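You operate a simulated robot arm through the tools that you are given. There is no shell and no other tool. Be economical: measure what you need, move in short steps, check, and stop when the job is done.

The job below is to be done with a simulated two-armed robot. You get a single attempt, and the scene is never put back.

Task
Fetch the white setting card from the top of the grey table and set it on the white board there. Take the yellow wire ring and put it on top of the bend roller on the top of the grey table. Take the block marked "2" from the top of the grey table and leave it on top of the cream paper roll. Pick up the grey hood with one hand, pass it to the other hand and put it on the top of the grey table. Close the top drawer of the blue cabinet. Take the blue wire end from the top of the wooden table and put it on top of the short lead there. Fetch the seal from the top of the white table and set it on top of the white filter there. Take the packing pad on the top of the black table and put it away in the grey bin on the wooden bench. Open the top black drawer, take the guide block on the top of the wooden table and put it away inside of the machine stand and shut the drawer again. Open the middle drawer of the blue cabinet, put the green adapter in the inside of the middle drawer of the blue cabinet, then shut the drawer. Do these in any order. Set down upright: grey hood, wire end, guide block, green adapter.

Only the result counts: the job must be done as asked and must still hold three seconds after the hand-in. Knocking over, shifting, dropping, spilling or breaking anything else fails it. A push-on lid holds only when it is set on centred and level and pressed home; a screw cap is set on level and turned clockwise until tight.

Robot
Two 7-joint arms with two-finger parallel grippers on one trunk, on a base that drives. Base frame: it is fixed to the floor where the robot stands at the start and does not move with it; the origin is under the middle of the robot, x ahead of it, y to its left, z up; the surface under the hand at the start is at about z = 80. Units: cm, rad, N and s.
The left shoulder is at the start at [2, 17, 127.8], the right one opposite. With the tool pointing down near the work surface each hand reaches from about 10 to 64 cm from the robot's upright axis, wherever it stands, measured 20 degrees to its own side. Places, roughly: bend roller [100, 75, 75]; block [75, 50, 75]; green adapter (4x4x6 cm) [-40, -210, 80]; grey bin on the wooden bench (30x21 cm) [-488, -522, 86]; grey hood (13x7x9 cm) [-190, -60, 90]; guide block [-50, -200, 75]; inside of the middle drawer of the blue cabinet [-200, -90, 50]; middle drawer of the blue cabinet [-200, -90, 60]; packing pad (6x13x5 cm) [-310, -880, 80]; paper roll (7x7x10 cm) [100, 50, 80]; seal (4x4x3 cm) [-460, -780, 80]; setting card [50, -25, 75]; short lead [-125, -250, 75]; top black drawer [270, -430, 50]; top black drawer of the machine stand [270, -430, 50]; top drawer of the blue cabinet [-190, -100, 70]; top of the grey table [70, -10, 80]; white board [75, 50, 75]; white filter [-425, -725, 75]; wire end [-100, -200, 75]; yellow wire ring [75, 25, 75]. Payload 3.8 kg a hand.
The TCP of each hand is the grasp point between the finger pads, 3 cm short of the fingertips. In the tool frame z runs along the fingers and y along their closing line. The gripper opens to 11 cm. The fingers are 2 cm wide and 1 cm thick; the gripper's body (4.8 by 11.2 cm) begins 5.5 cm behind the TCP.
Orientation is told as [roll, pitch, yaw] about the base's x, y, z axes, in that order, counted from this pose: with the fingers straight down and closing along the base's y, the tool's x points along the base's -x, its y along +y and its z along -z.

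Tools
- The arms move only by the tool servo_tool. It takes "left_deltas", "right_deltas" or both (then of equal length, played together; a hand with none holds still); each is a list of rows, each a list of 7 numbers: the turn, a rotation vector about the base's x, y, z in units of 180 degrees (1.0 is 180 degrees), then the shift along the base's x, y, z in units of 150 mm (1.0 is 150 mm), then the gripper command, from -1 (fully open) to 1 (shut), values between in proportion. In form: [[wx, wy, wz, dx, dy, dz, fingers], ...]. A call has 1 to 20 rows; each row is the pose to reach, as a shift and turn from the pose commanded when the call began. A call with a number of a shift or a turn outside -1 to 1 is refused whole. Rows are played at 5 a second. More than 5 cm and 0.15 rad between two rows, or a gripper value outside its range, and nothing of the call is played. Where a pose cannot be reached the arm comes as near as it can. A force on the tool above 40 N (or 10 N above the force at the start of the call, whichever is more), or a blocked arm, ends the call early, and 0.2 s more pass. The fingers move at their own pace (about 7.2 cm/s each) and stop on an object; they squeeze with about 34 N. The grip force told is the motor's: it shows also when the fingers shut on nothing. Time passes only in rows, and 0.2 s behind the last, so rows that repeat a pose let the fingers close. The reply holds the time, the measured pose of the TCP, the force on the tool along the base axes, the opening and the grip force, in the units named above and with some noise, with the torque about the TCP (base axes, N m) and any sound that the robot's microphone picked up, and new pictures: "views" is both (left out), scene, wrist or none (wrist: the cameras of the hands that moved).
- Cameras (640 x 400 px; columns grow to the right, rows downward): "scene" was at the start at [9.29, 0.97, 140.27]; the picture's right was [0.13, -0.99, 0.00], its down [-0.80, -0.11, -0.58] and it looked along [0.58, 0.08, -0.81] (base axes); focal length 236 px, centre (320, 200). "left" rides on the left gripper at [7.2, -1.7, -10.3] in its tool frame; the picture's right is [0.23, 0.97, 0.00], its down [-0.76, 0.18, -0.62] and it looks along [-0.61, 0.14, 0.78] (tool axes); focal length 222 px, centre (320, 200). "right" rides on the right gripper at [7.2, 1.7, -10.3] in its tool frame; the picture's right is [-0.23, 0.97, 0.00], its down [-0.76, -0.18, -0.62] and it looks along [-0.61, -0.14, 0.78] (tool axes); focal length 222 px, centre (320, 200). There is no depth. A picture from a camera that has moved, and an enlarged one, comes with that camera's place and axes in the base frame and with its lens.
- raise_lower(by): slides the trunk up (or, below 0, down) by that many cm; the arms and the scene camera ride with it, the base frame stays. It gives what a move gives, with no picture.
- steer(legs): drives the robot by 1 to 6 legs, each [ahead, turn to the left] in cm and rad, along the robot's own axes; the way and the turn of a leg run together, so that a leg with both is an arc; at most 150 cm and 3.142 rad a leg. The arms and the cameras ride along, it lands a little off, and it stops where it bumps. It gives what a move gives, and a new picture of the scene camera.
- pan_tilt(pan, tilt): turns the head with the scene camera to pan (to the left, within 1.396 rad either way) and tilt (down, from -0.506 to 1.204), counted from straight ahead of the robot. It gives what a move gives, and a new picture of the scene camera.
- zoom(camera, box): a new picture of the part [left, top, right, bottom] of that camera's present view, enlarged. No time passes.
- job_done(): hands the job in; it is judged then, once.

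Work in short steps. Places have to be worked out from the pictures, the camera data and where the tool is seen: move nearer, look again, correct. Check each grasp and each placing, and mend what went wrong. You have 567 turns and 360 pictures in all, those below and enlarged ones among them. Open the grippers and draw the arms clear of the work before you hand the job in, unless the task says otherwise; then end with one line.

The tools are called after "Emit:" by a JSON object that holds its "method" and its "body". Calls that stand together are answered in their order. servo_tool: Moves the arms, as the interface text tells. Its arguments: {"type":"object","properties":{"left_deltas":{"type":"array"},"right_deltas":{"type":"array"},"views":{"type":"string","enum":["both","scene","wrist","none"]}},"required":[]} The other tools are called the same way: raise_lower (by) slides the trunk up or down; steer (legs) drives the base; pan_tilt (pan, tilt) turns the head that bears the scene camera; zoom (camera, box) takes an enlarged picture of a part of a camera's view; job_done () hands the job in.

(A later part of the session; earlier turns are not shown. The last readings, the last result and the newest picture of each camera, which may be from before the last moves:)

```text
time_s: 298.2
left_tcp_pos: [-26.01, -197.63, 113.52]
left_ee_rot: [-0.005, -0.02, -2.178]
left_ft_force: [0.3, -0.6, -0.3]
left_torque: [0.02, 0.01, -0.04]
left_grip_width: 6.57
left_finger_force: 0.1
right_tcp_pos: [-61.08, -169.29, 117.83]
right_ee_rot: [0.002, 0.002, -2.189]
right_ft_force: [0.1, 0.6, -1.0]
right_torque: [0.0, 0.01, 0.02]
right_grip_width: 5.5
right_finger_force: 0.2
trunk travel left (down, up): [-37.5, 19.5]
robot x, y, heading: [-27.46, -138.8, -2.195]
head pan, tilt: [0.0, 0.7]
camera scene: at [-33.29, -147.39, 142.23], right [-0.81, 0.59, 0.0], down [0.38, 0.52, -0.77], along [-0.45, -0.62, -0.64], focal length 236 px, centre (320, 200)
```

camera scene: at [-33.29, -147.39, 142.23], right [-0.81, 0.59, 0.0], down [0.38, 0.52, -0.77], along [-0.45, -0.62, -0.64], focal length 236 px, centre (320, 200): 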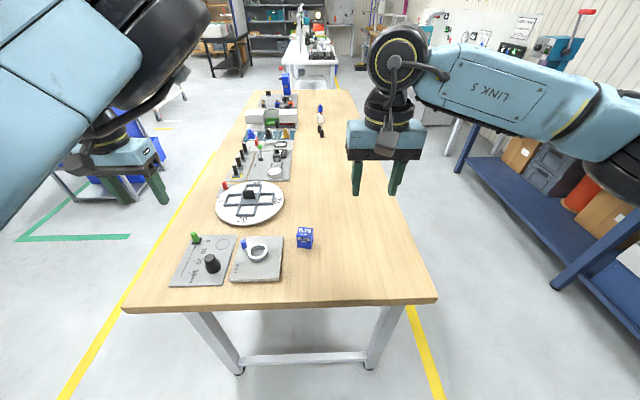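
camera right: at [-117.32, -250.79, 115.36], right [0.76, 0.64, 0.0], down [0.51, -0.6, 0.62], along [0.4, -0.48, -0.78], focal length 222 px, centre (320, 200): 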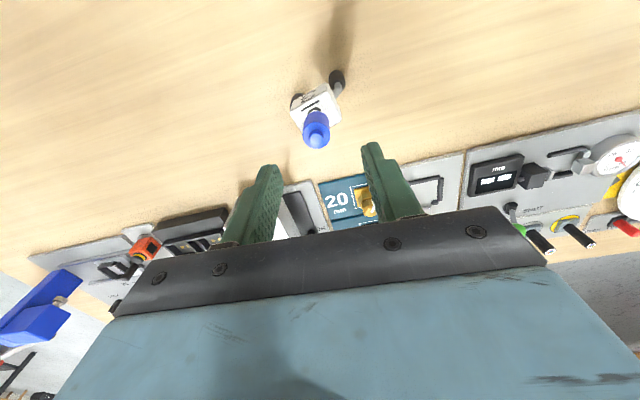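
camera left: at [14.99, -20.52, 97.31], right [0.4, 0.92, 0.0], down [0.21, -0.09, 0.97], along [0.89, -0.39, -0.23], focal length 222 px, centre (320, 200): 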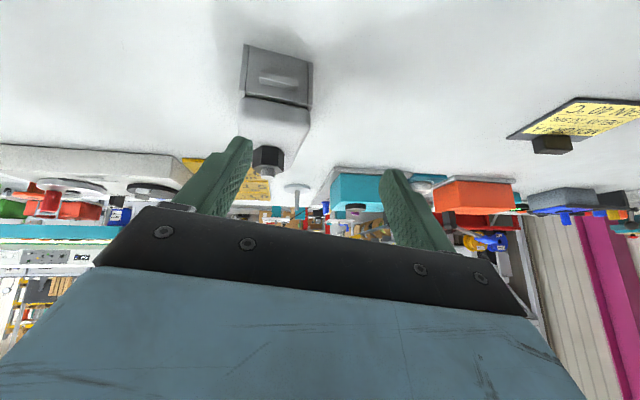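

Elbow is high now — good. I drive 13 cm closer and turn slightly right so the block is in the left hand's zone.

Emit:
{"method": "steer", "body": {"legs": [[13, 0], [0, -0.3]]}}

```text
time_s: 300.4
left_tcp_pos: [-50.83, -205.76, 113.56]
left_ee_rot: [-0.005, -0.016, -2.478]
left_ft_force: [0.0, 0.3, -0.1]
left_torque: [-0.02, -0.02, 0.02]
left_grip_width: 6.6
left_finger_force: 0.1
right_tcp_pos: [-76.01, -168.2, 117.85]
right_ee_rot: [0.001, 0.004, -2.486]
right_ft_force: [-0.2, -0.4, 0.5]
right_torque: [0.0, 0.0, 0.04]
right_grip_width: 5.52
right_finger_force: 0.1
trunk travel left (down, up): [-37.5, 19.5]
robot x, y, heading: [-34.24, -149.5, -2.494]
head pan, tilt: [0.0, 0.7]
camera scene: at [-43.08, -155.53, 142.23], right [-0.6, 0.8, 0.0], down [0.51, 0.39, -0.76], along [-0.61, -0.46, -0.64], focal length 236 px, centre (320, 200)
```

scene: 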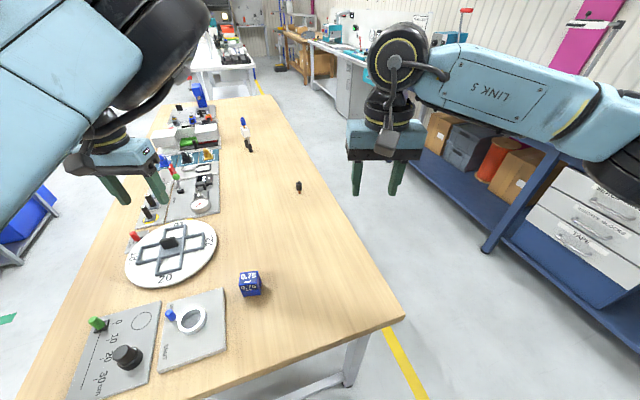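

Move the left hand over the guide block ([-59.7,-192.4]).

Emit:
{"method": "servo_tool", "body": {"left_deltas": [[0, 0, 0, -0.12, 0.18, -0.15, -0.4], [0, 0, 0, -0.24, 0.36, -0.3, -0.4], [0, 0, 0, -0.36, 0.54, -0.45, -0.4], [0, 0, 0, -0.48, 0.72, -0.6, -0.4], [0, 0, 0, -0.59, 0.89, -0.8, -0.4]], "views": "wrist"}}

```text
time_s: 301.6
left_tcp_pos: [-59.34, -200.05, 101.2]
left_ee_rot: [-0.008, -0.016, -2.474]
left_ft_force: [0.4, -0.5, -0.5]
left_torque: [0.02, -0.02, 0.03]
left_grip_width: 7.69
left_finger_force: 0.1
left hand out of reach, approached as far as the arm can: row 3, 4, 5
right_tcp_pos: [-76.01, -168.28, 117.8]
right_ee_rot: [-0.002, 0.002, -2.486]
right_ft_force: [0.6, -0.6, 0.3]
right_torque: [0.03, -0.03, 0.03]
right_grip_width: 5.5
right_finger_force: 0.1
trunk travel left (down, up): [-37.5, 19.5]
robot x, y, heading: [-34.9, -149.22, -2.494]
head pan, tilt: [0.0, 0.7]
camera left: at [-54.44, -194.28, 111.58], right [0.78, -0.63, -0.01], down [-0.48, -0.61, 0.63], along [-0.4, -0.49, -0.77], focal length 222 px, centre (320, 200)
```

left: 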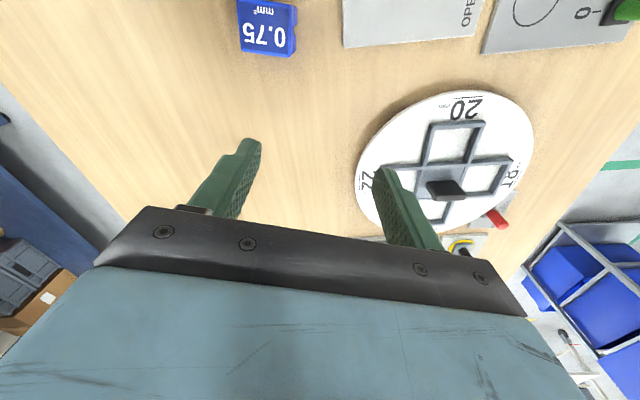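

Slightly out of reach inward; I turn the robot 0.17 rad further right so the block comes under the left hand.

Emit:
{"method": "steer", "body": {"legs": [[0, -0.17]]}}

Emit:
{"method": "zoom", "body": {"camera": "left", "box": [0, 0, 640, 400]}}

```text
time_s: 302.7
left_tcp_pos: [-67.47, -195.19, 101.38]
left_ee_rot: [-0.007, -0.02, -2.643]
left_ft_force: [-0.1, 0.2, 0.3]
left_torque: [-0.02, 0.02, 0.01]
left_grip_width: 7.73
left_finger_force: 0.1
right_tcp_pos: [-78.58, -161.15, 117.85]
right_ee_rot: [0.001, 0.001, -2.654]
right_ft_force: [0.5, 0.2, -0.7]
right_torque: [-0.03, 0.04, -0.01]
right_grip_width: 5.47
right_finger_force: 0.1
trunk travel left (down, up): [-37.5, 19.5]
robot x, y, heading: [-34.58, -149.19, -2.66]
head pan, tilt: [0.0, 0.7]
camera scene: at [-43.97, -154.03, 142.23], right [-0.46, 0.89, 0.0], down [0.57, 0.3, -0.77], along [-0.68, -0.35, -0.64], focal length 236 px, centre (320, 200)
```

scene: 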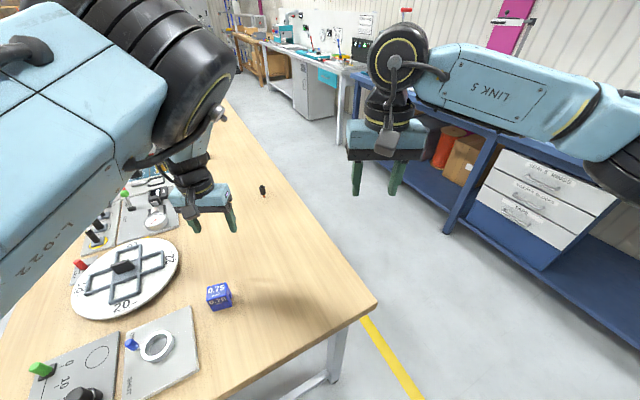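

```text
1.00 times, centred on (320, 200) of left (not enlarged: the box is as wide or as high as the picture)
camera zoom: at [-61.56, -190.28, 111.66], right [0.67, -0.75, -0.01], down [-0.57, -0.52, 0.64], along [-0.48, -0.42, -0.77], focal length 222 px, centre (320, 200)
```

zoom: 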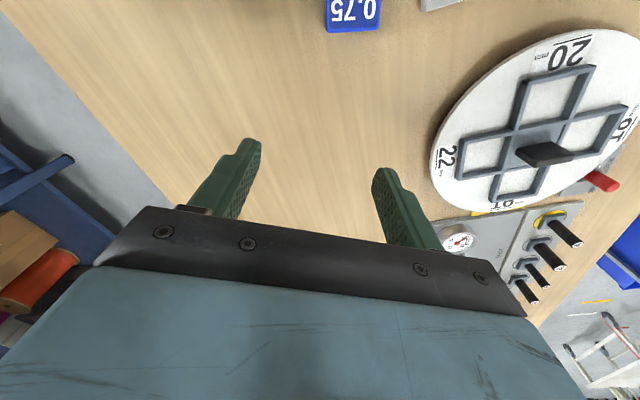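

The block lies 8 cm toward the robot from the left TCP. Try moving there.

Emit:
{"method": "servo_tool", "body": {"left_deltas": [[0, 0, 0, 0.17, 0.06, 0, -0.4], [0, 0, 0, 0.35, 0.12, 0, -0.4], [0, 0, 0, 0.52, 0.187, 0, -0.4]], "views": "wrist"}}

```text
time_s: 303.5
left_tcp_pos: [-59.22, -195.29, 101.24]
left_ee_rot: [-0.007, -0.017, -2.641]
left_ft_force: [-0.5, 0.2, 0.6]
left_torque: [-0.01, 0.02, -0.01]
left_grip_width: 7.68
left_finger_force: 0.1
left hand out of reach, approached as far as the arm can: row 1, 2, 3
right_tcp_pos: [-78.51, -161.21, 117.79]
right_ee_rot: [-0.002, 0.001, -2.652]
right_ft_force: [0.3, -0.8, -0.2]
right_torque: [-0.01, -0.02, 0.02]
right_grip_width: 5.52
right_finger_force: 0.1
trunk travel left (down, up): [-37.5, 19.5]
robot x, y, heading: [-34.85, -149.34, -2.663]
head pan, tilt: [0.0, 0.7]
camera left: at [-53.28, -190.22, 111.48], right [0.67, -0.75, -0.01], down [-0.57, -0.52, 0.64], along [-0.48, -0.42, -0.77], focal length 222 px, centre (320, 200)
```

left: 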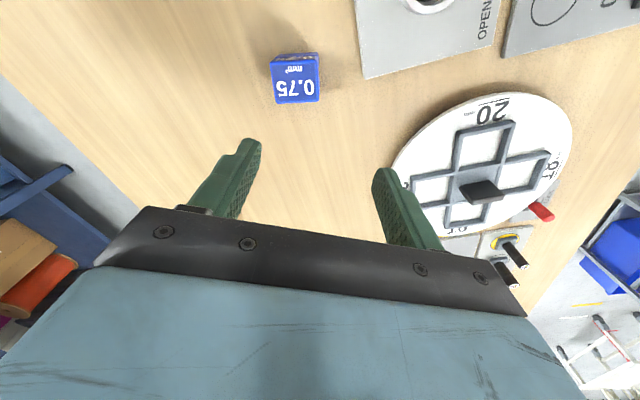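

Emit:
{"method": "steer", "body": {"legs": [[0, -0.12]]}}

Emit:
{"method": "servo_tool", "body": {"left_deltas": [[0, 0, 0, 0.15, 0.02, -0.1, -0.4], [0, 0, 0, 0.3, 0.05, -0.3, -0.4]], "views": "wrist"}}

```text
time_s: 304.4
left_tcp_pos: [-64.56, -191.83, 101.23]
left_ee_rot: [-0.009, -0.016, -2.763]
left_ft_force: [0.3, -0.1, 0.6]
left_torque: [-0.02, -0.02, 0.02]
left_grip_width: 7.69
left_finger_force: 0.1
right_tcp_pos: [-79.81, -155.71, 117.81]
right_ee_rot: [0.0, 0.003, -2.774]
right_ft_force: [0.0, 0.2, 0.3]
right_torque: [0.01, 0.01, -0.01]
right_grip_width: 5.48
right_finger_force: 0.0
trunk travel left (down, up): [-37.5, 19.5]
robot x, y, heading: [-34.53, -149.46, -2.781]
head pan, tilt: [0.0, 0.7]
camera scene: at [-44.51, -152.84, 142.23], right [-0.35, 0.94, 0.0], down [0.6, 0.23, -0.76], along [-0.72, -0.27, -0.64], focal length 236 px, centre (320, 200)
```

scene: 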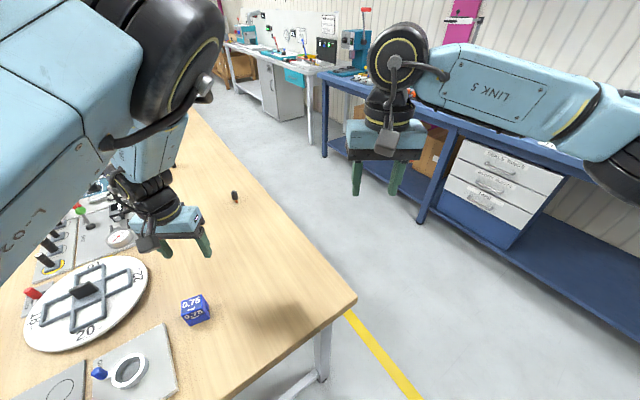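

```text
time_s: 305.0
left_tcp_pos: [-60.11, -191.15, 96.61]
left_ee_rot: [-0.009, -0.018, -2.765]
left_ft_force: [-1.1, 0.5, 0.9]
left_torque: [0.01, 0.0, 0.01]
left_grip_width: 7.7
left_finger_force: 0.0
right_tcp_pos: [-79.76, -155.86, 117.73]
right_ee_rot: [0.0, 0.003, -2.773]
right_ft_force: [-0.1, -0.1, 0.8]
right_torque: [0.04, -0.02, 0.02]
right_grip_width: 5.49
right_finger_force: 0.0
trunk travel left (down, up): [-37.5, 19.5]
robot x, y, heading: [-34.55, -149.21, -2.782]
head pan, tilt: [0.0, 0.7]
camera left: at [-53.57, -187.0, 106.85], right [0.57, -0.82, -0.01], down [-0.63, -0.45, 0.63], along [-0.53, -0.35, -0.77], focal length 222 px, centre (320, 200)
```

left: 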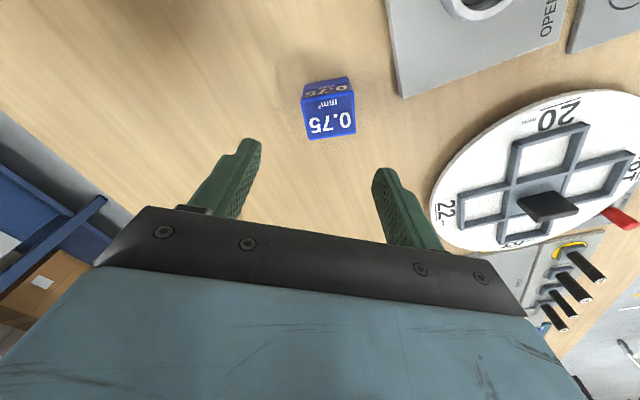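

Block top centre ≈[-59.3,-191.7], edges at −44°. I rotate +25°, centre and lower.

Emit:
{"method": "servo_tool", "body": {"left_deltas": [[0, 0, 0.045, 0.03, -0.02, -0.05, -0.5], [0, 0, 0.09, 0.053, -0.037, -0.15, -0.5], [0, 0, 0.137, 0.053, -0.037, -0.35, -0.5]], "views": "wrist"}}

```text
time_s: 305.8
left_tcp_pos: [-59.23, -191.73, 91.25]
left_ee_rot: [-0.006, -0.017, -2.331]
left_ft_force: [0.0, 0.1, 0.3]
left_torque: [0.02, 0.02, 0.02]
left_grip_width: 8.24
left_finger_force: 0.0
right_tcp_pos: [-79.79, -155.8, 117.78]
right_ee_rot: [0.0, 0.004, -2.773]
right_ft_force: [-0.3, 0.9, 0.3]
right_torque: [-0.03, 0.01, -0.03]
right_grip_width: 5.52
right_finger_force: 0.1
trunk travel left (down, up): [-37.5, 19.5]
robot x, y, heading: [-34.36, -149.13, -2.781]
head pan, tilt: [0.0, 0.7]
camera left: at [-55.19, -185.26, 101.57], right [0.86, -0.51, -0.01], down [-0.38, -0.67, 0.64], along [-0.33, -0.54, -0.77], focal length 222 px, centre (320, 200)
```

left: 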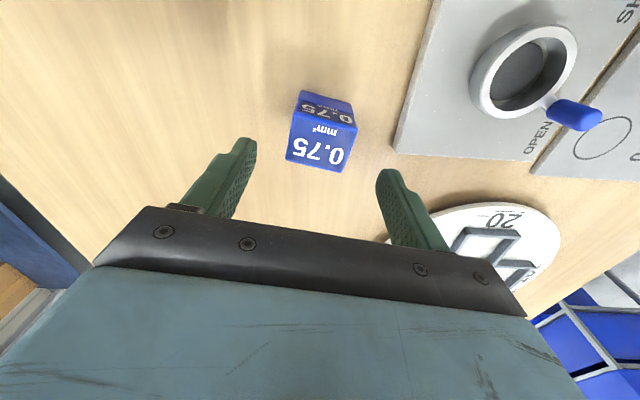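

Aligned. Lower and grip.

Emit:
{"method": "servo_tool", "body": {"left_deltas": [[0, 0, 0, 0, 0, -0.2, -0.5], [0, 0, 0, 0, 0, -0.38, -0.5], [0, 0, 0, 0, 0, -0.48, -0.5], [0, 0, 0, 0, 0, -0.48, 1], [0, 0, 0, 0, 0, -0.48, 1], [0, 0, 0, 0, 0, -0.48, 1], [0, 0, 0, 0, 0, -0.2, 1], [0, 0, 0, 0, 0, 0.1, 1]], "views": "wrist"}}

```text
time_s: 307.6
left_tcp_pos: [-59.27, -191.77, 92.95]
left_ee_rot: [-0.006, -0.016, -2.331]
left_ft_force: [0.3, -0.4, -0.6]
left_torque: [0.01, -0.01, 0.04]
left_grip_width: 4.82
left_finger_force: 33.9
right_tcp_pos: [-79.63, -155.65, 117.85]
right_ee_rot: [-0.002, 0.001, -2.772]
right_ft_force: [-0.5, -0.5, 0.0]
right_torque: [0.02, -0.02, -0.01]
right_grip_width: 5.48
right_finger_force: 0.0
trunk travel left (down, up): [-37.5, 19.5]
robot x, y, heading: [-34.54, -148.99, -2.779]
head pan, tilt: [0.0, 0.7]
camera left: at [-55.15, -185.18, 103.22], right [0.86, -0.51, -0.01], down [-0.39, -0.67, 0.63], along [-0.33, -0.54, -0.77], focal length 222 px, centre (320, 200)
```

left: 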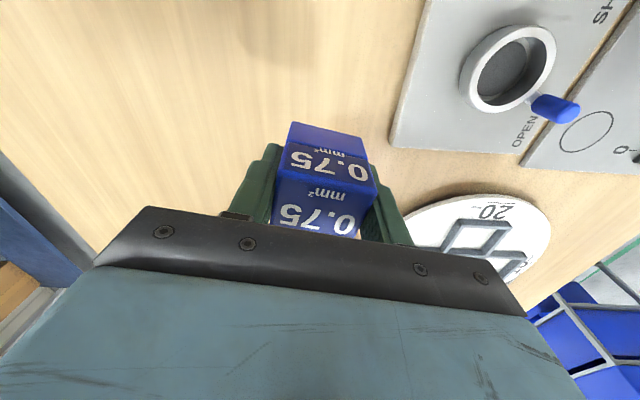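

Guide block held (4.82 cm). Lift it, back away and turn toward the far machine area to look.

Emit:
{"method": "servo_tool", "body": {"left_deltas": [[0, 0, 0, 0, 0, 0.3, 1], [0, 0, 0, 0, 0, 0.6, 1], [0, 0, 0, 0, 0, 0.9, 1], [0, 0, 0, 0, 0, 1, 1]], "views": "none"}}

Emit:
{"method": "steer", "body": {"legs": [[-30, 0], [0, 2.1]]}}

Emit:
{"method": "pan_tilt", "body": {"pan": 0.0, "tilt": 0.35}}

```text
time_s: 308.6
left_tcp_pos: [-59.33, -191.81, 108.08]
left_ee_rot: [-0.007, -0.015, -2.332]
left_ft_force: [0.2, 0.4, -1.4]
left_torque: [-0.01, 0.03, -0.03]
left_grip_width: 4.77
left_finger_force: 34.5
right_tcp_pos: [-79.78, -155.76, 117.88]
right_ee_rot: [-0.003, 0.002, -2.775]
right_ft_force: [0.8, -0.1, -0.2]
right_torque: [-0.01, 0.02, 0.01]
right_grip_width: 5.5
right_finger_force: 0.1
trunk travel left (down, up): [-37.5, 19.5]
robot x, y, heading: [-34.78, -149.28, -2.78]
head pan, tilt: [0.0, 0.7]
```

```text
time_s: 315.7
left_tcp_pos: [42.32, -138.37, 108.14]
left_ee_rot: [-0.009, -0.018, -0.226]
left_ft_force: [0.5, -0.9, -1.5]
left_torque: [-0.01, 0.03, 0.0]
left_grip_width: 4.75
left_finger_force: 34.3
right_tcp_pos: [21.71, -174.35, 117.82]
right_ee_rot: [-0.003, 0.002, -0.669]
right_ft_force: [-0.3, 0.0, 0.3]
right_torque: [0.01, 0.02, 0.01]
right_grip_width: 5.5
right_finger_force: 0.1
trunk travel left (down, up): [-37.5, 19.5]
robot x, y, heading: [-6.74, -138.87, -0.674]
head pan, tilt: [0.0, 0.7]
camera scene: at [1.3, -145.34, 142.23], right [-0.63, -0.78, 0.0], down [-0.5, 0.4, -0.76], along [0.6, -0.48, -0.64], focal length 236 px, centre (320, 200)
```

scene: 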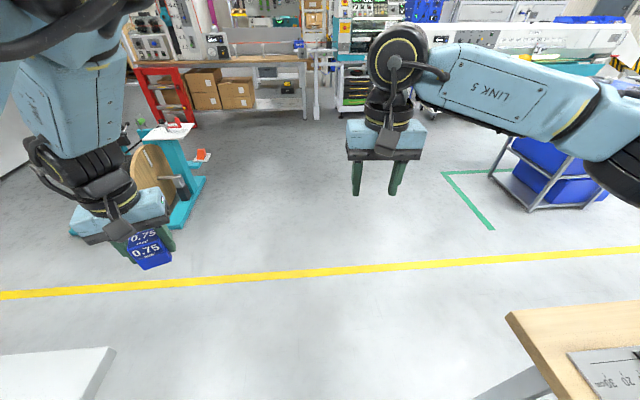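

```text
time_s: 316.5
left_tcp_pos: [42.31, -138.28, 108.05]
left_ee_rot: [-0.01, -0.014, -0.227]
left_ft_force: [0.0, 0.2, -0.8]
left_torque: [0.02, 0.01, -0.03]
left_grip_width: 4.8
left_finger_force: 34.3
right_tcp_pos: [21.75, -174.18, 117.77]
right_ee_rot: [-0.002, 0.001, -0.67]
right_ft_force: [0.1, 0.1, -0.9]
right_torque: [-0.03, 0.01, 0.01]
right_grip_width: 5.5
right_finger_force: 0.1
trunk travel left (down, up): [-37.5, 19.5]
robot x, y, heading: [-6.8, -139.07, -0.676]
head pan, tilt: [0.0, 0.351]
camera scene: at [1.93, -145.86, 145.36], right [-0.63, -0.78, 0.0], down [-0.27, 0.22, -0.94], along [0.73, -0.59, -0.34], focal length 236 px, centre (320, 200)
```

scene: 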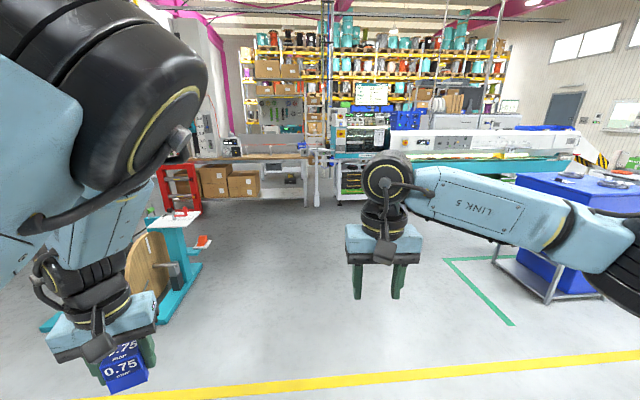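

The machine stand with black drawers is visible ahead. Path is clear; I drive ~290 cm toward it.

Emit:
{"method": "steer", "body": {"legs": [[0, -0.135], [150, 0], [130, 0]]}}

```text
time_s: 330.6
left_tcp_pos: [235.1, -346.21, 108.11]
left_ee_rot: [-0.008, -0.018, -0.365]
left_ft_force: [-0.4, 0.4, -1.4]
left_torque: [0.0, 0.01, -0.01]
left_grip_width: 4.77
left_finger_force: 33.8
right_tcp_pos: [209.77, -378.84, 117.76]
right_ee_rot: [-0.001, 0.002, -0.806]
right_ft_force: [-0.4, 0.7, 0.2]
right_torque: [0.0, -0.01, 0.0]
right_grip_width: 5.5
right_finger_force: 0.0
trunk travel left (down, up): [-37.5, 19.5]
robot x, y, heading: [186.08, -339.68, -0.816]
head pan, tilt: [0.0, 0.351]
camera scene: at [194.17, -347.98, 145.36], right [-0.73, -0.69, 0.0], down [-0.24, 0.25, -0.94], along [0.65, -0.68, -0.34], focal length 236 px, centre (320, 200)
```

scene: 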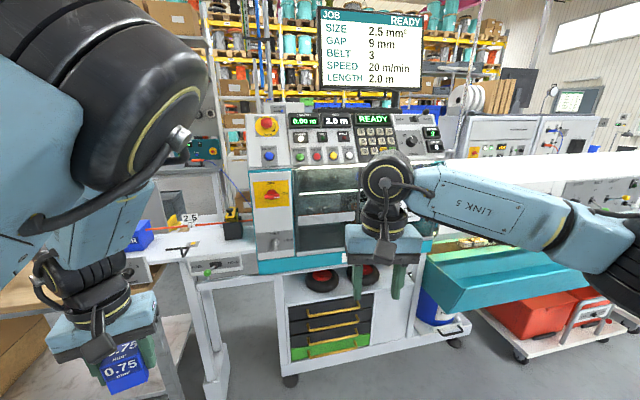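

Zoom in on the black drawers.

Emit:
{"method": "zoom", "body": {"camera": "scene", "box": [260, 260, 430, 380]}}

```text
3.33 times, centred on (345, 320) of scene
camera zoom: at [194.17, -347.98, 145.36], right [-0.73, -0.69, 0.0], down [-0.24, 0.25, -0.94], along [0.65, -0.68, -0.34], focal length 788 px, centre (237, -200)
```

zoom: 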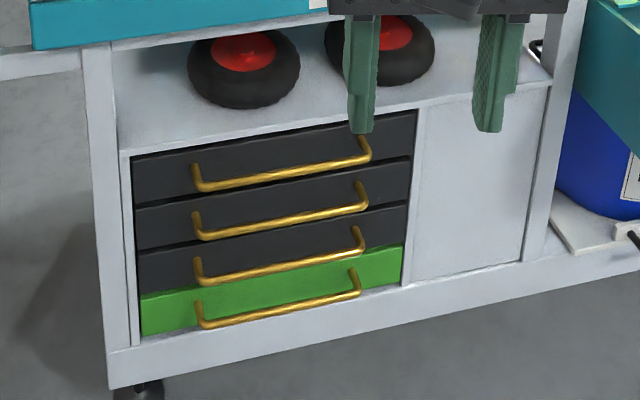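

Top black drawer with brass bow handle; its centre ≈[254,-421,50], facing heading −0.616. I position the robot squarely in front.

Emit:
{"method": "steer", "body": {"legs": [[0, -0.142], [43, 0], [0, 0.342]]}}

Emit:
{"method": "pan_tilt", "body": {"pan": 0.0, "tilt": 0.75}}

```text
time_s: 334.9
left_tcp_pos: [260.31, -370.7, 108.11]
left_ee_rot: [-0.009, -0.015, -0.157]
left_ft_force: [0.1, 0.0, -0.9]
left_torque: [-0.01, -0.01, -0.01]
left_grip_width: 4.77
left_finger_force: 33.7
right_tcp_pos: [242.1, -408.08, 117.79]
right_ee_rot: [-0.002, 0.004, -0.598]
right_ft_force: [1.5, 0.2, 0.8]
right_torque: [-0.07, -0.01, 0.01]
right_grip_width: 5.49
right_finger_force: 0.1
trunk travel left (down, up): [-37.5, 19.5]
robot x, y, heading: [211.12, -374.44, -0.607]
head pan, tilt: [0.0, 0.351]
camera scene: at [220.47, -380.98, 145.37], right [-0.57, -0.82, 0.0], down [-0.28, 0.2, -0.94], along [0.77, -0.54, -0.34], focal length 236 px, centre (320, 200)
```

scene: 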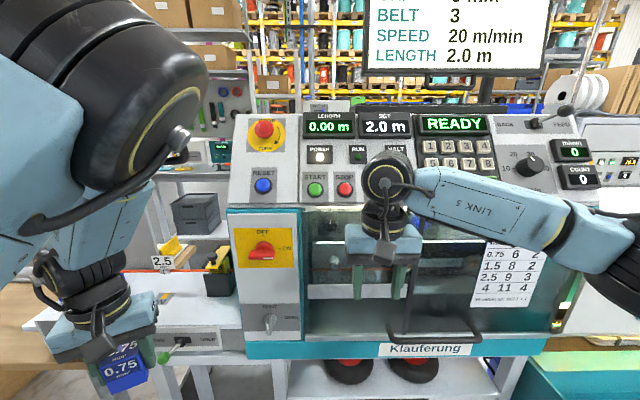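

```text
time_s: 335.8
left_tcp_pos: [260.28, -370.78, 108.2]
left_ee_rot: [-0.008, -0.016, -0.157]
left_ft_force: [0.3, -0.5, -1.2]
left_torque: [0.01, -0.02, -0.02]
left_grip_width: 4.75
left_finger_force: 34.3
right_tcp_pos: [242.17, -407.94, 117.87]
right_ee_rot: [-0.001, 0.003, -0.599]
right_ft_force: [-1.3, -0.4, 0.1]
right_torque: [0.01, -0.03, 0.02]
right_grip_width: 5.5
right_finger_force: 0.1
trunk travel left (down, up): [-37.5, 19.5]
robot x, y, heading: [211.32, -374.48, -0.609]
head pan, tilt: [0.0, 0.75]
camera scene: at [219.6, -380.43, 141.81], right [-0.57, -0.82, 0.0], down [-0.56, 0.39, -0.73], along [0.6, -0.42, -0.68], focal length 236 px, centre (320, 200)
```

scene: 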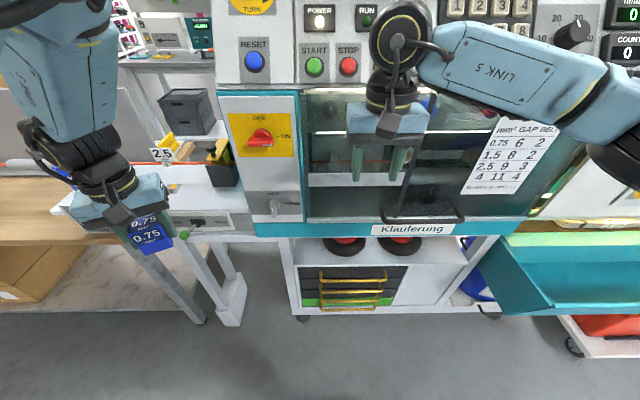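

Triangulated handle: ≈[250.7,-417.6,55] (57 cm ahead, 13 cm right). I turn the right hand to the horizontal pose with vertical closing.

Emit:
{"method": "servo_tool", "body": {"right_deltas": [[0.00637, -0.03573, -0.02567, 0, 0, 0, 0], [0.01274, -0.07146, -0.05134, 0, 0, 0, 0], [0.01911, -0.10719, -0.07701, 0, 0, 0, 0], [0.02548, -0.14292, -0.10268, 0, 0, 0, 0], [0.03185, -0.17865, -0.12835, 0, 0, 0, 0], [0.03822, -0.21438, -0.15402, 0, 0, 0, 0], [0.04459, -0.25011, -0.17969, 0, 0, 0, 0], [0.05096, -0.28584, -0.20536, 0, 0, 0, 0], [0.05733, -0.32157, -0.23103, 0, 0, 0, 0], [0.0637, -0.3573, -0.2567, 0, 0, 0, 0], [0.07007, -0.39303, -0.28237, 0, 0, 0, 0], [0.07644, -0.42876, -0.30804, 0, 0, 0, 0], [0.08281, -0.46449, -0.33371, 0, 0, 0, 0], [0.08918, -0.50022, -0.35938, 0, 0, 0, 0], [0.09555, -0.53595, -0.38505, 0, 0, 0, 0]], "views": "none"}}

Emit:
{"method": "raise_lower", "body": {"by": -28}}

Emit:
{"method": "pan_tilt", "body": {"pan": 0.0, "tilt": 0.7}}

```text
time_s: 339.0
left_tcp_pos: [260.27, -370.81, 108.13]
left_ee_rot: [-0.01, -0.015, -0.158]
left_ft_force: [0.4, -0.3, -1.0]
left_torque: [0.01, -0.02, 0.0]
left_grip_width: 4.76
left_finger_force: 34.2
right_tcp_pos: [242.2, -408.02, 117.77]
right_ee_rot: [1.138, -0.286, -1.74]
right_ft_force: [-0.3, -0.5, -0.8]
right_torque: [0.03, -0.02, 0.03]
right_grip_width: 5.5
right_finger_force: 0.0
right hand out of reach, approached as far as the arm can: row 11, 12, 13, 14, 15
trunk travel left (down, up): [-37.5, 19.5]
robot x, y, heading: [210.9, -374.58, -0.606]
head pan, tilt: [0.0, 0.75]
```

```text
time_s: 341.8
left_tcp_pos: [260.15, -370.78, 80.12]
left_ee_rot: [-0.009, -0.017, -0.157]
left_ft_force: [0.2, -0.6, -1.2]
left_torque: [-0.01, 0.01, -0.03]
left_grip_width: 4.76
left_finger_force: 34.7
right_tcp_pos: [242.13, -408.0, 89.7]
right_ee_rot: [1.137, -0.285, -1.741]
right_ft_force: [0.0, 0.7, -0.4]
right_torque: [0.02, 0.03, 0.03]
right_grip_width: 5.49
right_finger_force: 0.1
trunk travel left (down, up): [-9.5, 47.5]
robot x, y, heading: [211.11, -374.18, -0.608]
head pan, tilt: [0.0, 0.75]
```

```text
time_s: 342.4
left_tcp_pos: [260.29, -370.75, 80.11]
left_ee_rot: [-0.01, -0.015, -0.157]
left_ft_force: [0.2, 0.3, -1.8]
left_torque: [-0.01, 0.02, -0.01]
left_grip_width: 4.79
left_finger_force: 34.1
right_tcp_pos: [242.19, -407.99, 89.77]
right_ee_rot: [1.138, -0.287, -1.74]
right_ft_force: [0.2, 0.2, 0.0]
right_torque: [-0.01, -0.02, 0.01]
right_grip_width: 5.49
right_finger_force: 0.0
trunk travel left (down, up): [-9.5, 47.5]
robot x, y, heading: [211.24, -374.65, -0.61]
head pan, tilt: [0.0, 0.7]
camera scene: at [219.77, -380.55, 114.23], right [-0.57, -0.82, 0.0], down [-0.53, 0.37, -0.76], along [0.63, -0.44, -0.64], focal length 236 px, centre (320, 200)
```

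scene: 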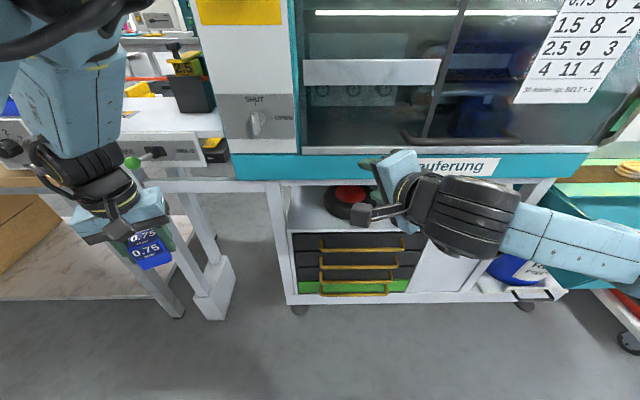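

The hand is only partly rotated. I lower it, shift right and complete the rotation.

Emit:
{"method": "servo_tool", "body": {"right_deltas": [[0, 0, 0, -0.06, -0.09, -0.25, 0], [0, 0, 0, -0.15, -0.2, -0.5, 0], [0.008, -0.041, -0.03, -0.23, -0.32, -0.75, 0], [0.016, -0.083, -0.06, -0.31, -0.44, -1, 0], [0.024, -0.124, -0.09, -0.31, -0.44, -1, 0], [0.032, -0.166, -0.12, -0.31, -0.44, -1, 0], [0.032, -0.166, -0.12, -0.31, -0.44, -1, 0]], "views": "both"}}

```text
refused: row 3 steps farther than a row can; nothing moved
```

Emit:
{"method": "servo_tool", "body": {"right_deltas": [[0, 0, 0, -0.06, -0.09, -0.22, 0], [0, 0, 0, -0.12, -0.18, -0.44, 0], [0.008, -0.041, -0.03, -0.18, -0.27, -0.66, 0], [0.016, -0.083, -0.06, -0.24, -0.36, -0.85, 0], [0.024, -0.124, -0.09, -0.31, -0.44, -1, 0], [0.032, -0.166, -0.12, -0.31, -0.44, -1, 0], [0.032, -0.166, -0.12, -0.31, -0.44, -1, 0]], "views": "both"}}

```text
refused: row 3 steps farther than a row can; nothing moved
```

Emit:
{"method": "servo_tool", "body": {"right_deltas": [[0.0053, -0.0277, -0.02, -0.06, -0.09, -0.22, 0], [0.0107, -0.0553, -0.04, -0.12, -0.18, -0.44, 0], [0.016, -0.083, -0.06, -0.18, -0.27, -0.66, 0], [0.0213, -0.1107, -0.08, -0.24, -0.36, -0.85, 0], [0.0267, -0.1383, -0.1, -0.31, -0.44, -1, 0], [0.032, -0.166, -0.12, -0.31, -0.44, -1, 0], [0.032, -0.166, -0.12, -0.31, -0.44, -1, 0]], "views": "both"}}

```text
time_s: 344.1
left_tcp_pos: [260.27, -370.71, 80.05]
left_ee_rot: [-0.006, -0.015, -0.156]
left_ft_force: [0.5, -1.1, -1.0]
left_torque: [0.06, -0.03, -0.02]
left_grip_width: 4.8
left_finger_force: 34.1
right_tcp_pos: [242.13, -404.7, 81.48]
right_ee_rot: [1.553, -0.019, -2.226]
right_ft_force: [-4.4, -1.1, -7.9]
right_torque: [-0.35, -0.57, 0.33]
right_grip_width: 5.51
right_finger_force: 0.1
right hand out of reach, approached as far as the arm can: row 1, 2, 3, 4, 5, 6, 7
trunk travel left (down, up): [-9.5, 47.5]
robot x, y, heading: [211.22, -374.23, -0.608]
head pan, tilt: [0.0, 0.7]
camera scene: at [219.81, -380.58, 114.21], right [-0.57, -0.82, 0.0], down [-0.53, 0.37, -0.76], along [0.63, -0.44, -0.64], focal length 236 px, centre (320, 200)
camera right: at [238.44, -392.58, 83.33], right [-0.11, -0.17, 0.98], down [-0.96, -0.23, -0.15], along [0.25, -0.96, -0.14], focal length 222 px, centre (320, 200)
```

scene: 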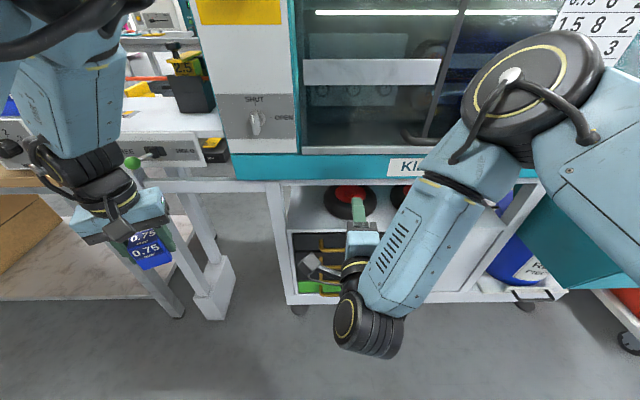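
right: 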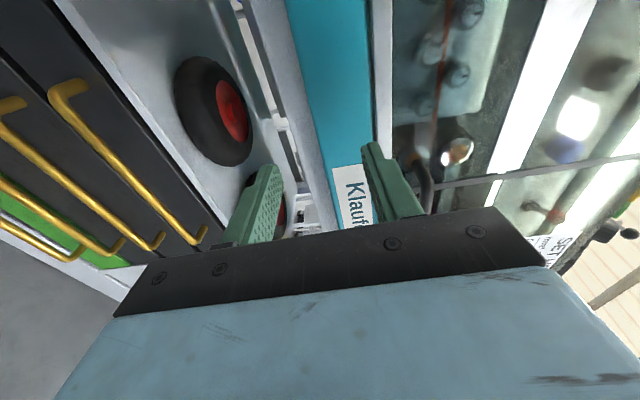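

The right elbow is high and near the machine. I back the robot 20 cm to gain room before lowering the hand.

Emit:
{"method": "steer", "body": {"legs": [[-20, 0]]}}

Emit:
{"method": "servo_tool", "body": {"right_deltas": [[0, 0, 0, -0.1, -0.15, -0.15, 0], [0, 0, 0, -0.2, -0.3, -0.3, 0], [0, 0, 0, -0.3, -0.45, -0.45, 0], [0, 0, 0, -0.35, -0.5, -0.7, 0], [0, 0, 0, -0.35, -0.5, -0.95, 0]], "views": "scene"}}

```text
time_s: 345.6
left_tcp_pos: [244.11, -359.3, 80.07]
left_ee_rot: [-0.009, -0.017, -0.15]
left_ft_force: [0.2, 0.1, -1.2]
left_torque: [0.02, 0.0, -0.02]
left_grip_width: 4.78
left_finger_force: 33.5
right_tcp_pos: [225.83, -393.42, 80.96]
right_ee_rot: [1.562, 0.009, -2.204]
right_ft_force: [0.2, 0.1, -0.4]
right_torque: [-0.02, -0.01, 0.01]
right_grip_width: 5.51
right_finger_force: 0.2
trunk travel left (down, up): [-9.5, 47.5]
robot x, y, heading: [195.03, -363.21, -0.597]
head pan, tilt: [0.0, 0.7]
camera scene: at [203.71, -369.38, 114.23], right [-0.56, -0.83, 0.0], down [-0.53, 0.36, -0.77], along [0.63, -0.43, -0.64], focal length 236 px, centre (320, 200)
```

scene: 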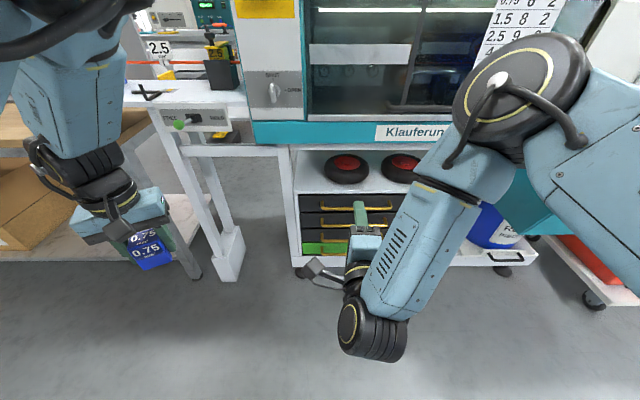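

```text
time_s: 346.8
left_tcp_pos: [244.12, -359.26, 80.13]
left_ee_rot: [-0.009, -0.019, -0.151]
left_ft_force: [0.6, 0.3, -0.8]
left_torque: [0.02, -0.02, 0.0]
left_grip_width: 4.76
left_finger_force: 33.8
right_tcp_pos: [226.62, -392.78, 78.78]
right_ee_rot: [1.555, 0.011, -2.211]
right_ft_force: [-0.8, 0.9, 0.1]
right_torque: [0.02, 0.02, 0.01]
right_grip_width: 5.51
right_finger_force: 0.0
right hand out of reach, approached as far as the arm can: row 1, 2, 3, 4, 5
trunk travel left (down, up): [-9.5, 47.5]
robot x, y, heading: [195.35, -363.35, -0.599]
head pan, tilt: [0.0, 0.7]
camera scene: at [203.71, -369.41, 114.23], right [-0.56, -0.83, 0.0], down [-0.53, 0.36, -0.77], along [0.63, -0.43, -0.64], focal length 236 px, centre (320, 200)
```

scene: 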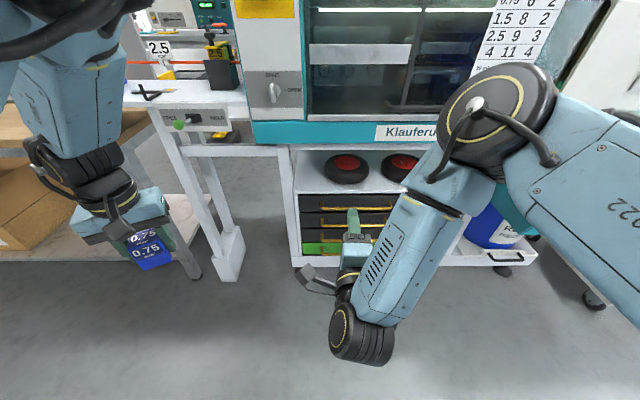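

The right arm is in a poor posture. I rotate it back to tool-down, then redo the pose from further right as worked before.

Emit:
{"method": "servo_tool", "body": {"right_deltas": [[-0.00673, 0.03567, 0.02567, 0, 0, 0.05, 0], [-0.01346, 0.07134, 0.05134, 0, 0, 0.1, 0], [-0.02019, 0.10701, 0.07701, 0, 0, 0.15, 0], [-0.02692, 0.14268, 0.10268, 0, 0, 0.2, 0], [-0.03365, 0.17835, 0.12835, 0, 0, 0.25, 0], [-0.04038, 0.21402, 0.15402, 0, 0, 0.3, 0], [-0.04711, 0.24969, 0.17969, 0, 0, 0.35, 0], [-0.05384, 0.28536, 0.20536, 0, 0, 0.4, 0], [-0.06057, 0.32103, 0.23103, 0, 0, 0.4, 0], [-0.0673, 0.3567, 0.2567, 0, 0, 0.4, 0], [-0.07403, 0.39237, 0.28237, 0, 0, 0.4, 0], [-0.08076, 0.42804, 0.30804, 0, 0, 0.4, 0], [-0.08749, 0.46371, 0.33371, 0, 0, 0.4, 0], [-0.09422, 0.49938, 0.35938, 0, 0, 0.4, 0], [-0.10095, 0.53505, 0.38505, 0, 0, 0.4, 0]], "views": "scene"}}

```text
time_s: 350.0
left_tcp_pos: [244.12, -359.31, 80.1]
left_ee_rot: [-0.008, -0.015, -0.15]
left_ft_force: [-0.7, 1.6, -1.2]
left_torque: [-0.01, -0.03, -0.02]
left_grip_width: 4.79
left_finger_force: 34.1
right_tcp_pos: [226.76, -392.89, 84.98]
right_ee_rot: [-0.009, -0.031, -0.608]
right_ft_force: [-0.8, -0.1, 0.0]
right_torque: [0.0, 0.01, -0.03]
right_grip_width: 5.51
right_finger_force: 0.1
right hand out of reach, approached as far as the arm can: row 1, 2, 3, 4, 5
trunk travel left (down, up): [-9.5, 47.5]
robot x, y, heading: [195.45, -363.29, -0.602]
head pan, tilt: [0.0, 0.7]
camera scene: at [203.77, -369.41, 114.22], right [-0.56, -0.83, 0.0], down [-0.53, 0.36, -0.76], along [0.63, -0.43, -0.64], focal length 236 px, centre (320, 200)
```

scene: 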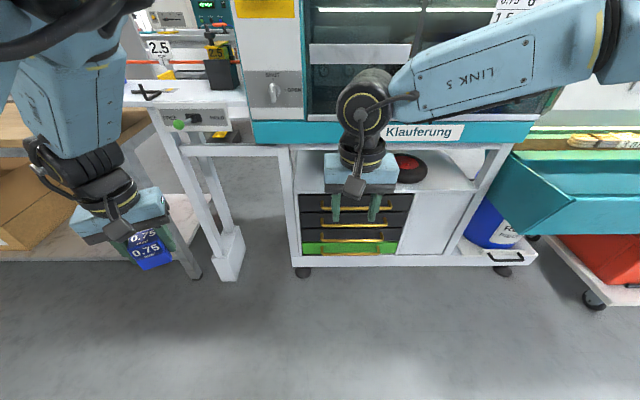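

Good posture again. Shift the right hand further right/forward, then rotate.

Emit:
{"method": "servo_tool", "body": {"right_deltas": [[0, 0, 0, -0.09, -0.25, 0, 0], [0, 0, 0, -0.18, -0.5, 0, 0], [0, 0, 0, -0.27, -0.75, 0, 0], [0, 0, 0, -0.36, -1.0, 0, 0]], "views": "none"}}

Emit:
{"method": "servo_tool", "body": {"right_deltas": [[0.00662, -0.03567, -0.02567, 0, 0, 0, 0], [0.01324, -0.07134, -0.05134, 0, 0, 0, 0], [0.01986, -0.10701, -0.07701, 0, 0, 0, 0], [0.02648, -0.14268, -0.10268, 0, 0, 0, 0], [0.0331, -0.17835, -0.12835, 0, 0, 0, 0], [0.03972, -0.21402, -0.15402, 0, 0, 0, 0], [0.04634, -0.24969, -0.17969, 0, 0, 0, 0], [0.05296, -0.28536, -0.20536, 0, 0, 0, 0], [0.05958, -0.32103, -0.23103, 0, 0, 0, 0], [0.0662, -0.3567, -0.2567, 0, 0, 0, 0], [0.07282, -0.39237, -0.28237, 0, 0, 0, 0], [0.07944, -0.42804, -0.30804, 0, 0, 0, 0], [0.08606, -0.46371, -0.33371, 0, 0, 0, 0], [0.09268, -0.49938, -0.35938, 0, 0, 0, 0], [0.0993, -0.53505, -0.38505, 0, 0, 0, 0]], "views": "scene"}}

```text
time_s: 351.0
left_tcp_pos: [244.14, -359.26, 80.16]
left_ee_rot: [-0.01, -0.016, -0.15]
left_ft_force: [-0.1, -0.3, -1.4]
left_torque: [0.01, 0.02, -0.02]
left_grip_width: 4.76
left_finger_force: 34.0
right_tcp_pos: [221.37, -407.95, 84.9]
right_ee_rot: [-0.01, -0.034, -0.607]
right_ft_force: [0.5, -0.2, 0.6]
right_torque: [0.0, 0.0, 0.01]
right_grip_width: 5.5
right_finger_force: 0.0
trunk travel left (down, up): [-9.5, 47.5]
robot x, y, heading: [195.13, -363.21, -0.6]
head pan, tilt: [0.0, 0.7]
```

```text
time_s: 354.2
left_tcp_pos: [244.11, -359.34, 80.18]
left_ee_rot: [-0.008, -0.015, -0.148]
left_ft_force: [0.2, -0.5, -2.0]
left_torque: [-0.01, 0.0, -0.03]
left_grip_width: 4.78
left_finger_force: 33.9
right_tcp_pos: [222.32, -406.49, 85.53]
right_ee_rot: [1.176, -0.289, -1.761]
right_ft_force: [0.2, -0.1, -0.9]
right_torque: [0.0, 0.01, -0.02]
right_grip_width: 5.49
right_finger_force: 0.0
right hand out of reach, approached as far as the arm can: row 11, 12, 13, 14, 15
trunk travel left (down, up): [-9.5, 47.5]
robot x, y, heading: [195.29, -363.24, -0.605]
head pan, tilt: [0.0, 0.7]
camera scene: at [203.75, -369.41, 114.23], right [-0.56, -0.83, 0.0], down [-0.53, 0.36, -0.76], along [0.63, -0.43, -0.64], focal length 236 px, centre (320, 200)
```

scene: 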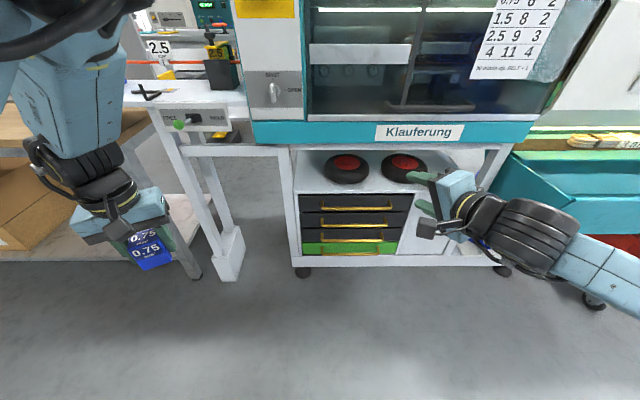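

Two-thirds rotated again. I lower the hand first in this orientation and then complete the rotation.

Emit:
{"method": "servo_tool", "body": {"right_deltas": [[0, 0, 0, 0, 0, -0.25, 0], [0, 0, 0, 0, 0, -0.5, 0], [0, 0, 0, 0, 0, -0.75, 0], [0, 0, 0, 0, 0, -1, 0]], "views": "none"}}

Emit:
{"method": "servo_tool", "body": {"right_deltas": [[0.0055, -0.0297, -0.0213, 0, 0, 0, 0], [0.011, -0.0593, -0.0427, 0, 0, 0, 0], [0.0165, -0.089, -0.064, 0, 0, 0, 0], [0.022, -0.1187, -0.0853, 0, 0, 0, 0], [0.0275, -0.1483, -0.1067, 0, 0, 0, 0], [0.033, -0.178, -0.128, 0, 0, 0, 0]], "views": "scene"}}

```text
time_s: 355.2
left_tcp_pos: [244.19, -359.31, 80.12]
left_ee_rot: [-0.009, -0.016, -0.151]
left_ft_force: [-0.1, -0.7, -1.7]
left_torque: [-0.02, -0.02, -0.01]
left_grip_width: 4.77
left_finger_force: 34.1
right_tcp_pos: [222.49, -406.24, 70.47]
right_ee_rot: [1.176, -0.288, -1.764]
right_ft_force: [0.8, 0.8, -0.1]
right_torque: [0.02, 0.01, 0.02]
right_grip_width: 5.5
right_finger_force: 0.1
trunk travel left (down, up): [-9.5, 47.5]
robot x, y, heading: [195.11, -363.76, -0.602]
head pan, tilt: [0.0, 0.7]
```

```text
time_s: 356.6
left_tcp_pos: [244.05, -359.38, 80.19]
left_ee_rot: [-0.009, -0.016, -0.149]
left_ft_force: [0.3, 0.1, -1.6]
left_torque: [0.0, 0.02, 0.0]
left_grip_width: 4.78
left_finger_force: 33.9
right_tcp_pos: [222.46, -406.47, 70.69]
right_ee_rot: [1.643, 0.044, -2.233]
right_ft_force: [-0.2, 0.5, 0.0]
right_torque: [0.01, 0.0, 0.0]
right_grip_width: 5.48
right_finger_force: 0.0
trunk travel left (down, up): [-9.5, 47.5]
robot x, y, heading: [195.23, -363.26, -0.601]
head pan, tilt: [0.0, 0.7]
camera scene: at [203.76, -369.4, 114.23], right [-0.56, -0.83, 0.0], down [-0.53, 0.36, -0.76], along [0.63, -0.43, -0.64], focal length 236 px, centre (320, 200)
```

scene: 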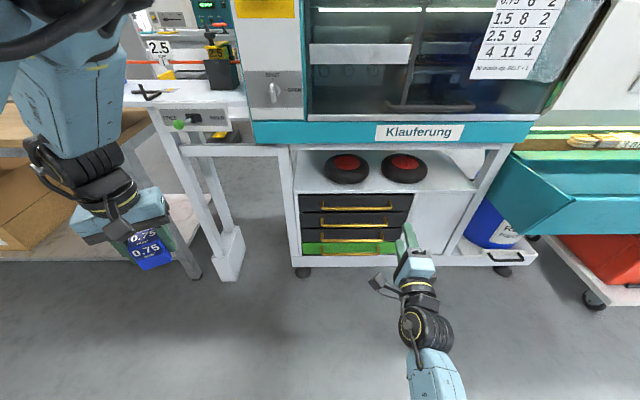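

Now the right hand is horizontal with a good posture. I drive 16 cm forward and level the orientation.

Emit:
{"method": "steer", "body": {"legs": [[16, 0]]}}

Emit:
{"method": "servo_tool", "body": {"right_deltas": [[0.0007, 0.0134, 0.0097, 0.1, 0.1, -0.25, 0], [0.0014, 0.0268, 0.0194, 0.2, 0.25, -0.5, 0], [0.0014, 0.0268, 0.0194, 0.25, 0.36, -0.75, 0], [0.0014, 0.0268, 0.0194, 0.25, 0.36, -0.95, 0]], "views": "both"}}

```text
time_s: 358.1
left_tcp_pos: [257.26, -368.16, 80.13]
left_ee_rot: [-0.011, -0.017, -0.148]
left_ft_force: [0.6, 0.7, -1.7]
left_torque: [0.0, 0.0, 0.0]
left_grip_width: 4.78
left_finger_force: 34.2
right_tcp_pos: [235.61, -415.2, 70.61]
right_ee_rot: [1.639, 0.042, -2.231]
right_ft_force: [0.0, 0.3, -0.1]
right_torque: [0.01, -0.01, -0.02]
right_grip_width: 5.52
right_finger_force: 0.1
trunk travel left (down, up): [-9.5, 47.5]
robot x, y, heading: [208.18, -372.49, -0.593]
head pan, tilt: [0.0, 0.7]
camera scene: at [216.93, -378.36, 114.22], right [-0.56, -0.83, 0.0], down [-0.53, 0.36, -0.76], along [0.63, -0.43, -0.64], focal length 236 px, centre (320, 200)
```

scene: 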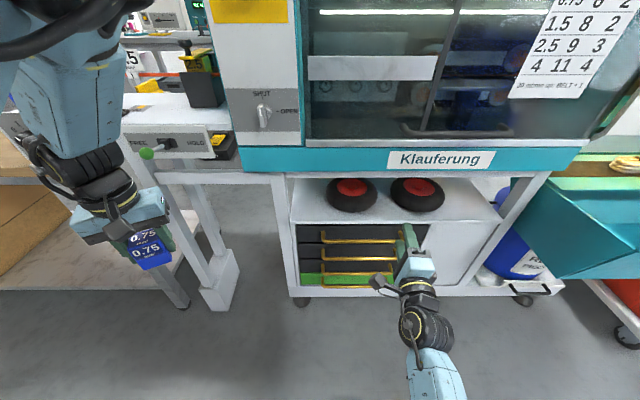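

```text
time_s: 359.1
left_tcp_pos: [257.32, -368.08, 80.11]
left_ee_rot: [-0.01, -0.015, -0.147]
left_ft_force: [0.3, 0.3, -1.2]
left_torque: [0.01, -0.01, -0.01]
left_grip_width: 4.81
left_finger_force: 33.4
right_tcp_pos: [239.24, -410.02, 56.47]
right_ee_rot: [1.571, -0.002, -2.173]
right_ft_force: [-0.5, -0.3, 0.3]
right_torque: [0.01, -0.03, 0.03]
right_grip_width: 5.52
right_finger_force: 0.0
trunk travel left (down, up): [-9.5, 47.5]
robot x, y, heading: [207.94, -372.34, -0.599]
head pan, tilt: [0.0, 0.7]
camera scene: at [216.91, -378.35, 114.23], right [-0.56, -0.83, 0.0], down [-0.53, 0.36, -0.76], along [0.63, -0.43, -0.64], focal length 236 px, centre (320, 200)
camera right: at [234.82, -398.14, 58.17], right [-0.13, -0.18, 0.97], down [-0.94, -0.28, -0.17], along [0.3, -0.94, -0.14], focal length 222 px, centre (320, 200)
```

scene: 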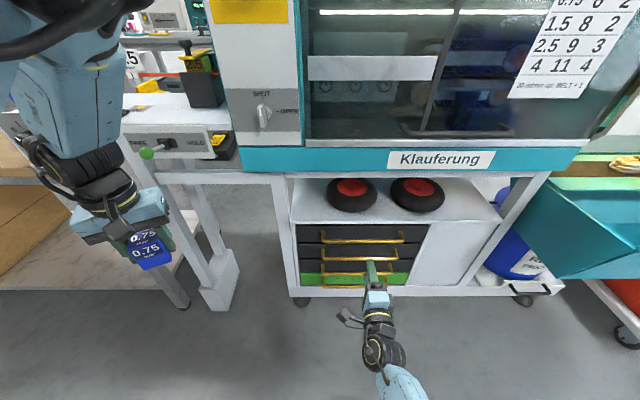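
right: 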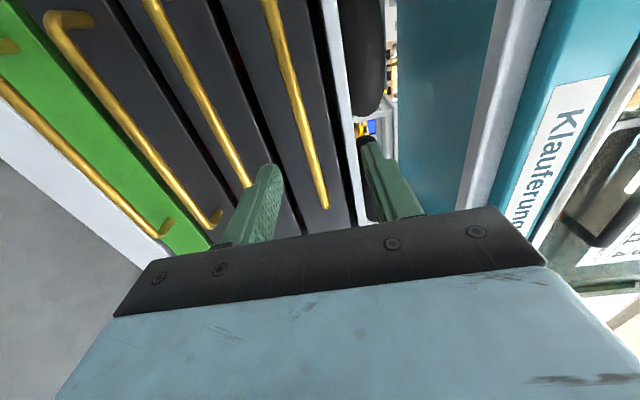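

Top handle bar at z≈54.4. I advance to it and grip.

Emit:
{"method": "servo_tool", "body": {"right_deltas": [[0, 0, 0, 0.17, -0.118, -0.14, 0], [0, 0, 0, 0.35, -0.237, -0.14, 0], [0, 0, 0, 0.52, -0.355, -0.14, 0], [0, 0, 0, 0.694, -0.474, -0.14, 0], [0, 0, 0, 0.694, -0.474, -0.14, 1], [0, 0, 0, 0.694, -0.474, -0.14, 1], [0, 0, 0, 0.694, -0.474, -0.14, 1]], "views": "wrist"}}

```text
time_s: 360.6
left_tcp_pos: [257.08, -368.12, 80.06]
left_ee_rot: [-0.008, -0.015, -0.147]
left_ft_force: [0.0, 0.8, -0.6]
left_torque: [-0.01, 0.01, 0.01]
left_grip_width: 4.79
left_finger_force: 33.7
right_tcp_pos: [249.65, -416.93, 54.21]
right_ee_rot: [1.568, -0.005, -2.171]
right_ft_force: [-1.3, -0.6, -3.4]
right_torque: [0.19, -0.09, -0.02]
right_grip_width: 1.38
right_finger_force: 45.2
trunk travel left (down, up): [-9.5, 47.5]
robot x, y, heading: [208.34, -372.69, -0.599]
head pan, tilt: [0.0, 0.7]
camera right: at [245.1, -405.09, 56.08], right [-0.13, -0.19, 0.97], down [-0.94, -0.28, -0.17], along [0.3, -0.94, -0.14], focal length 222 px, centre (320, 200)
```

right: 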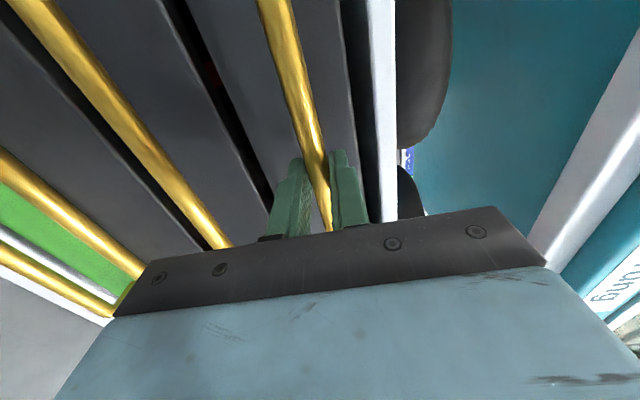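

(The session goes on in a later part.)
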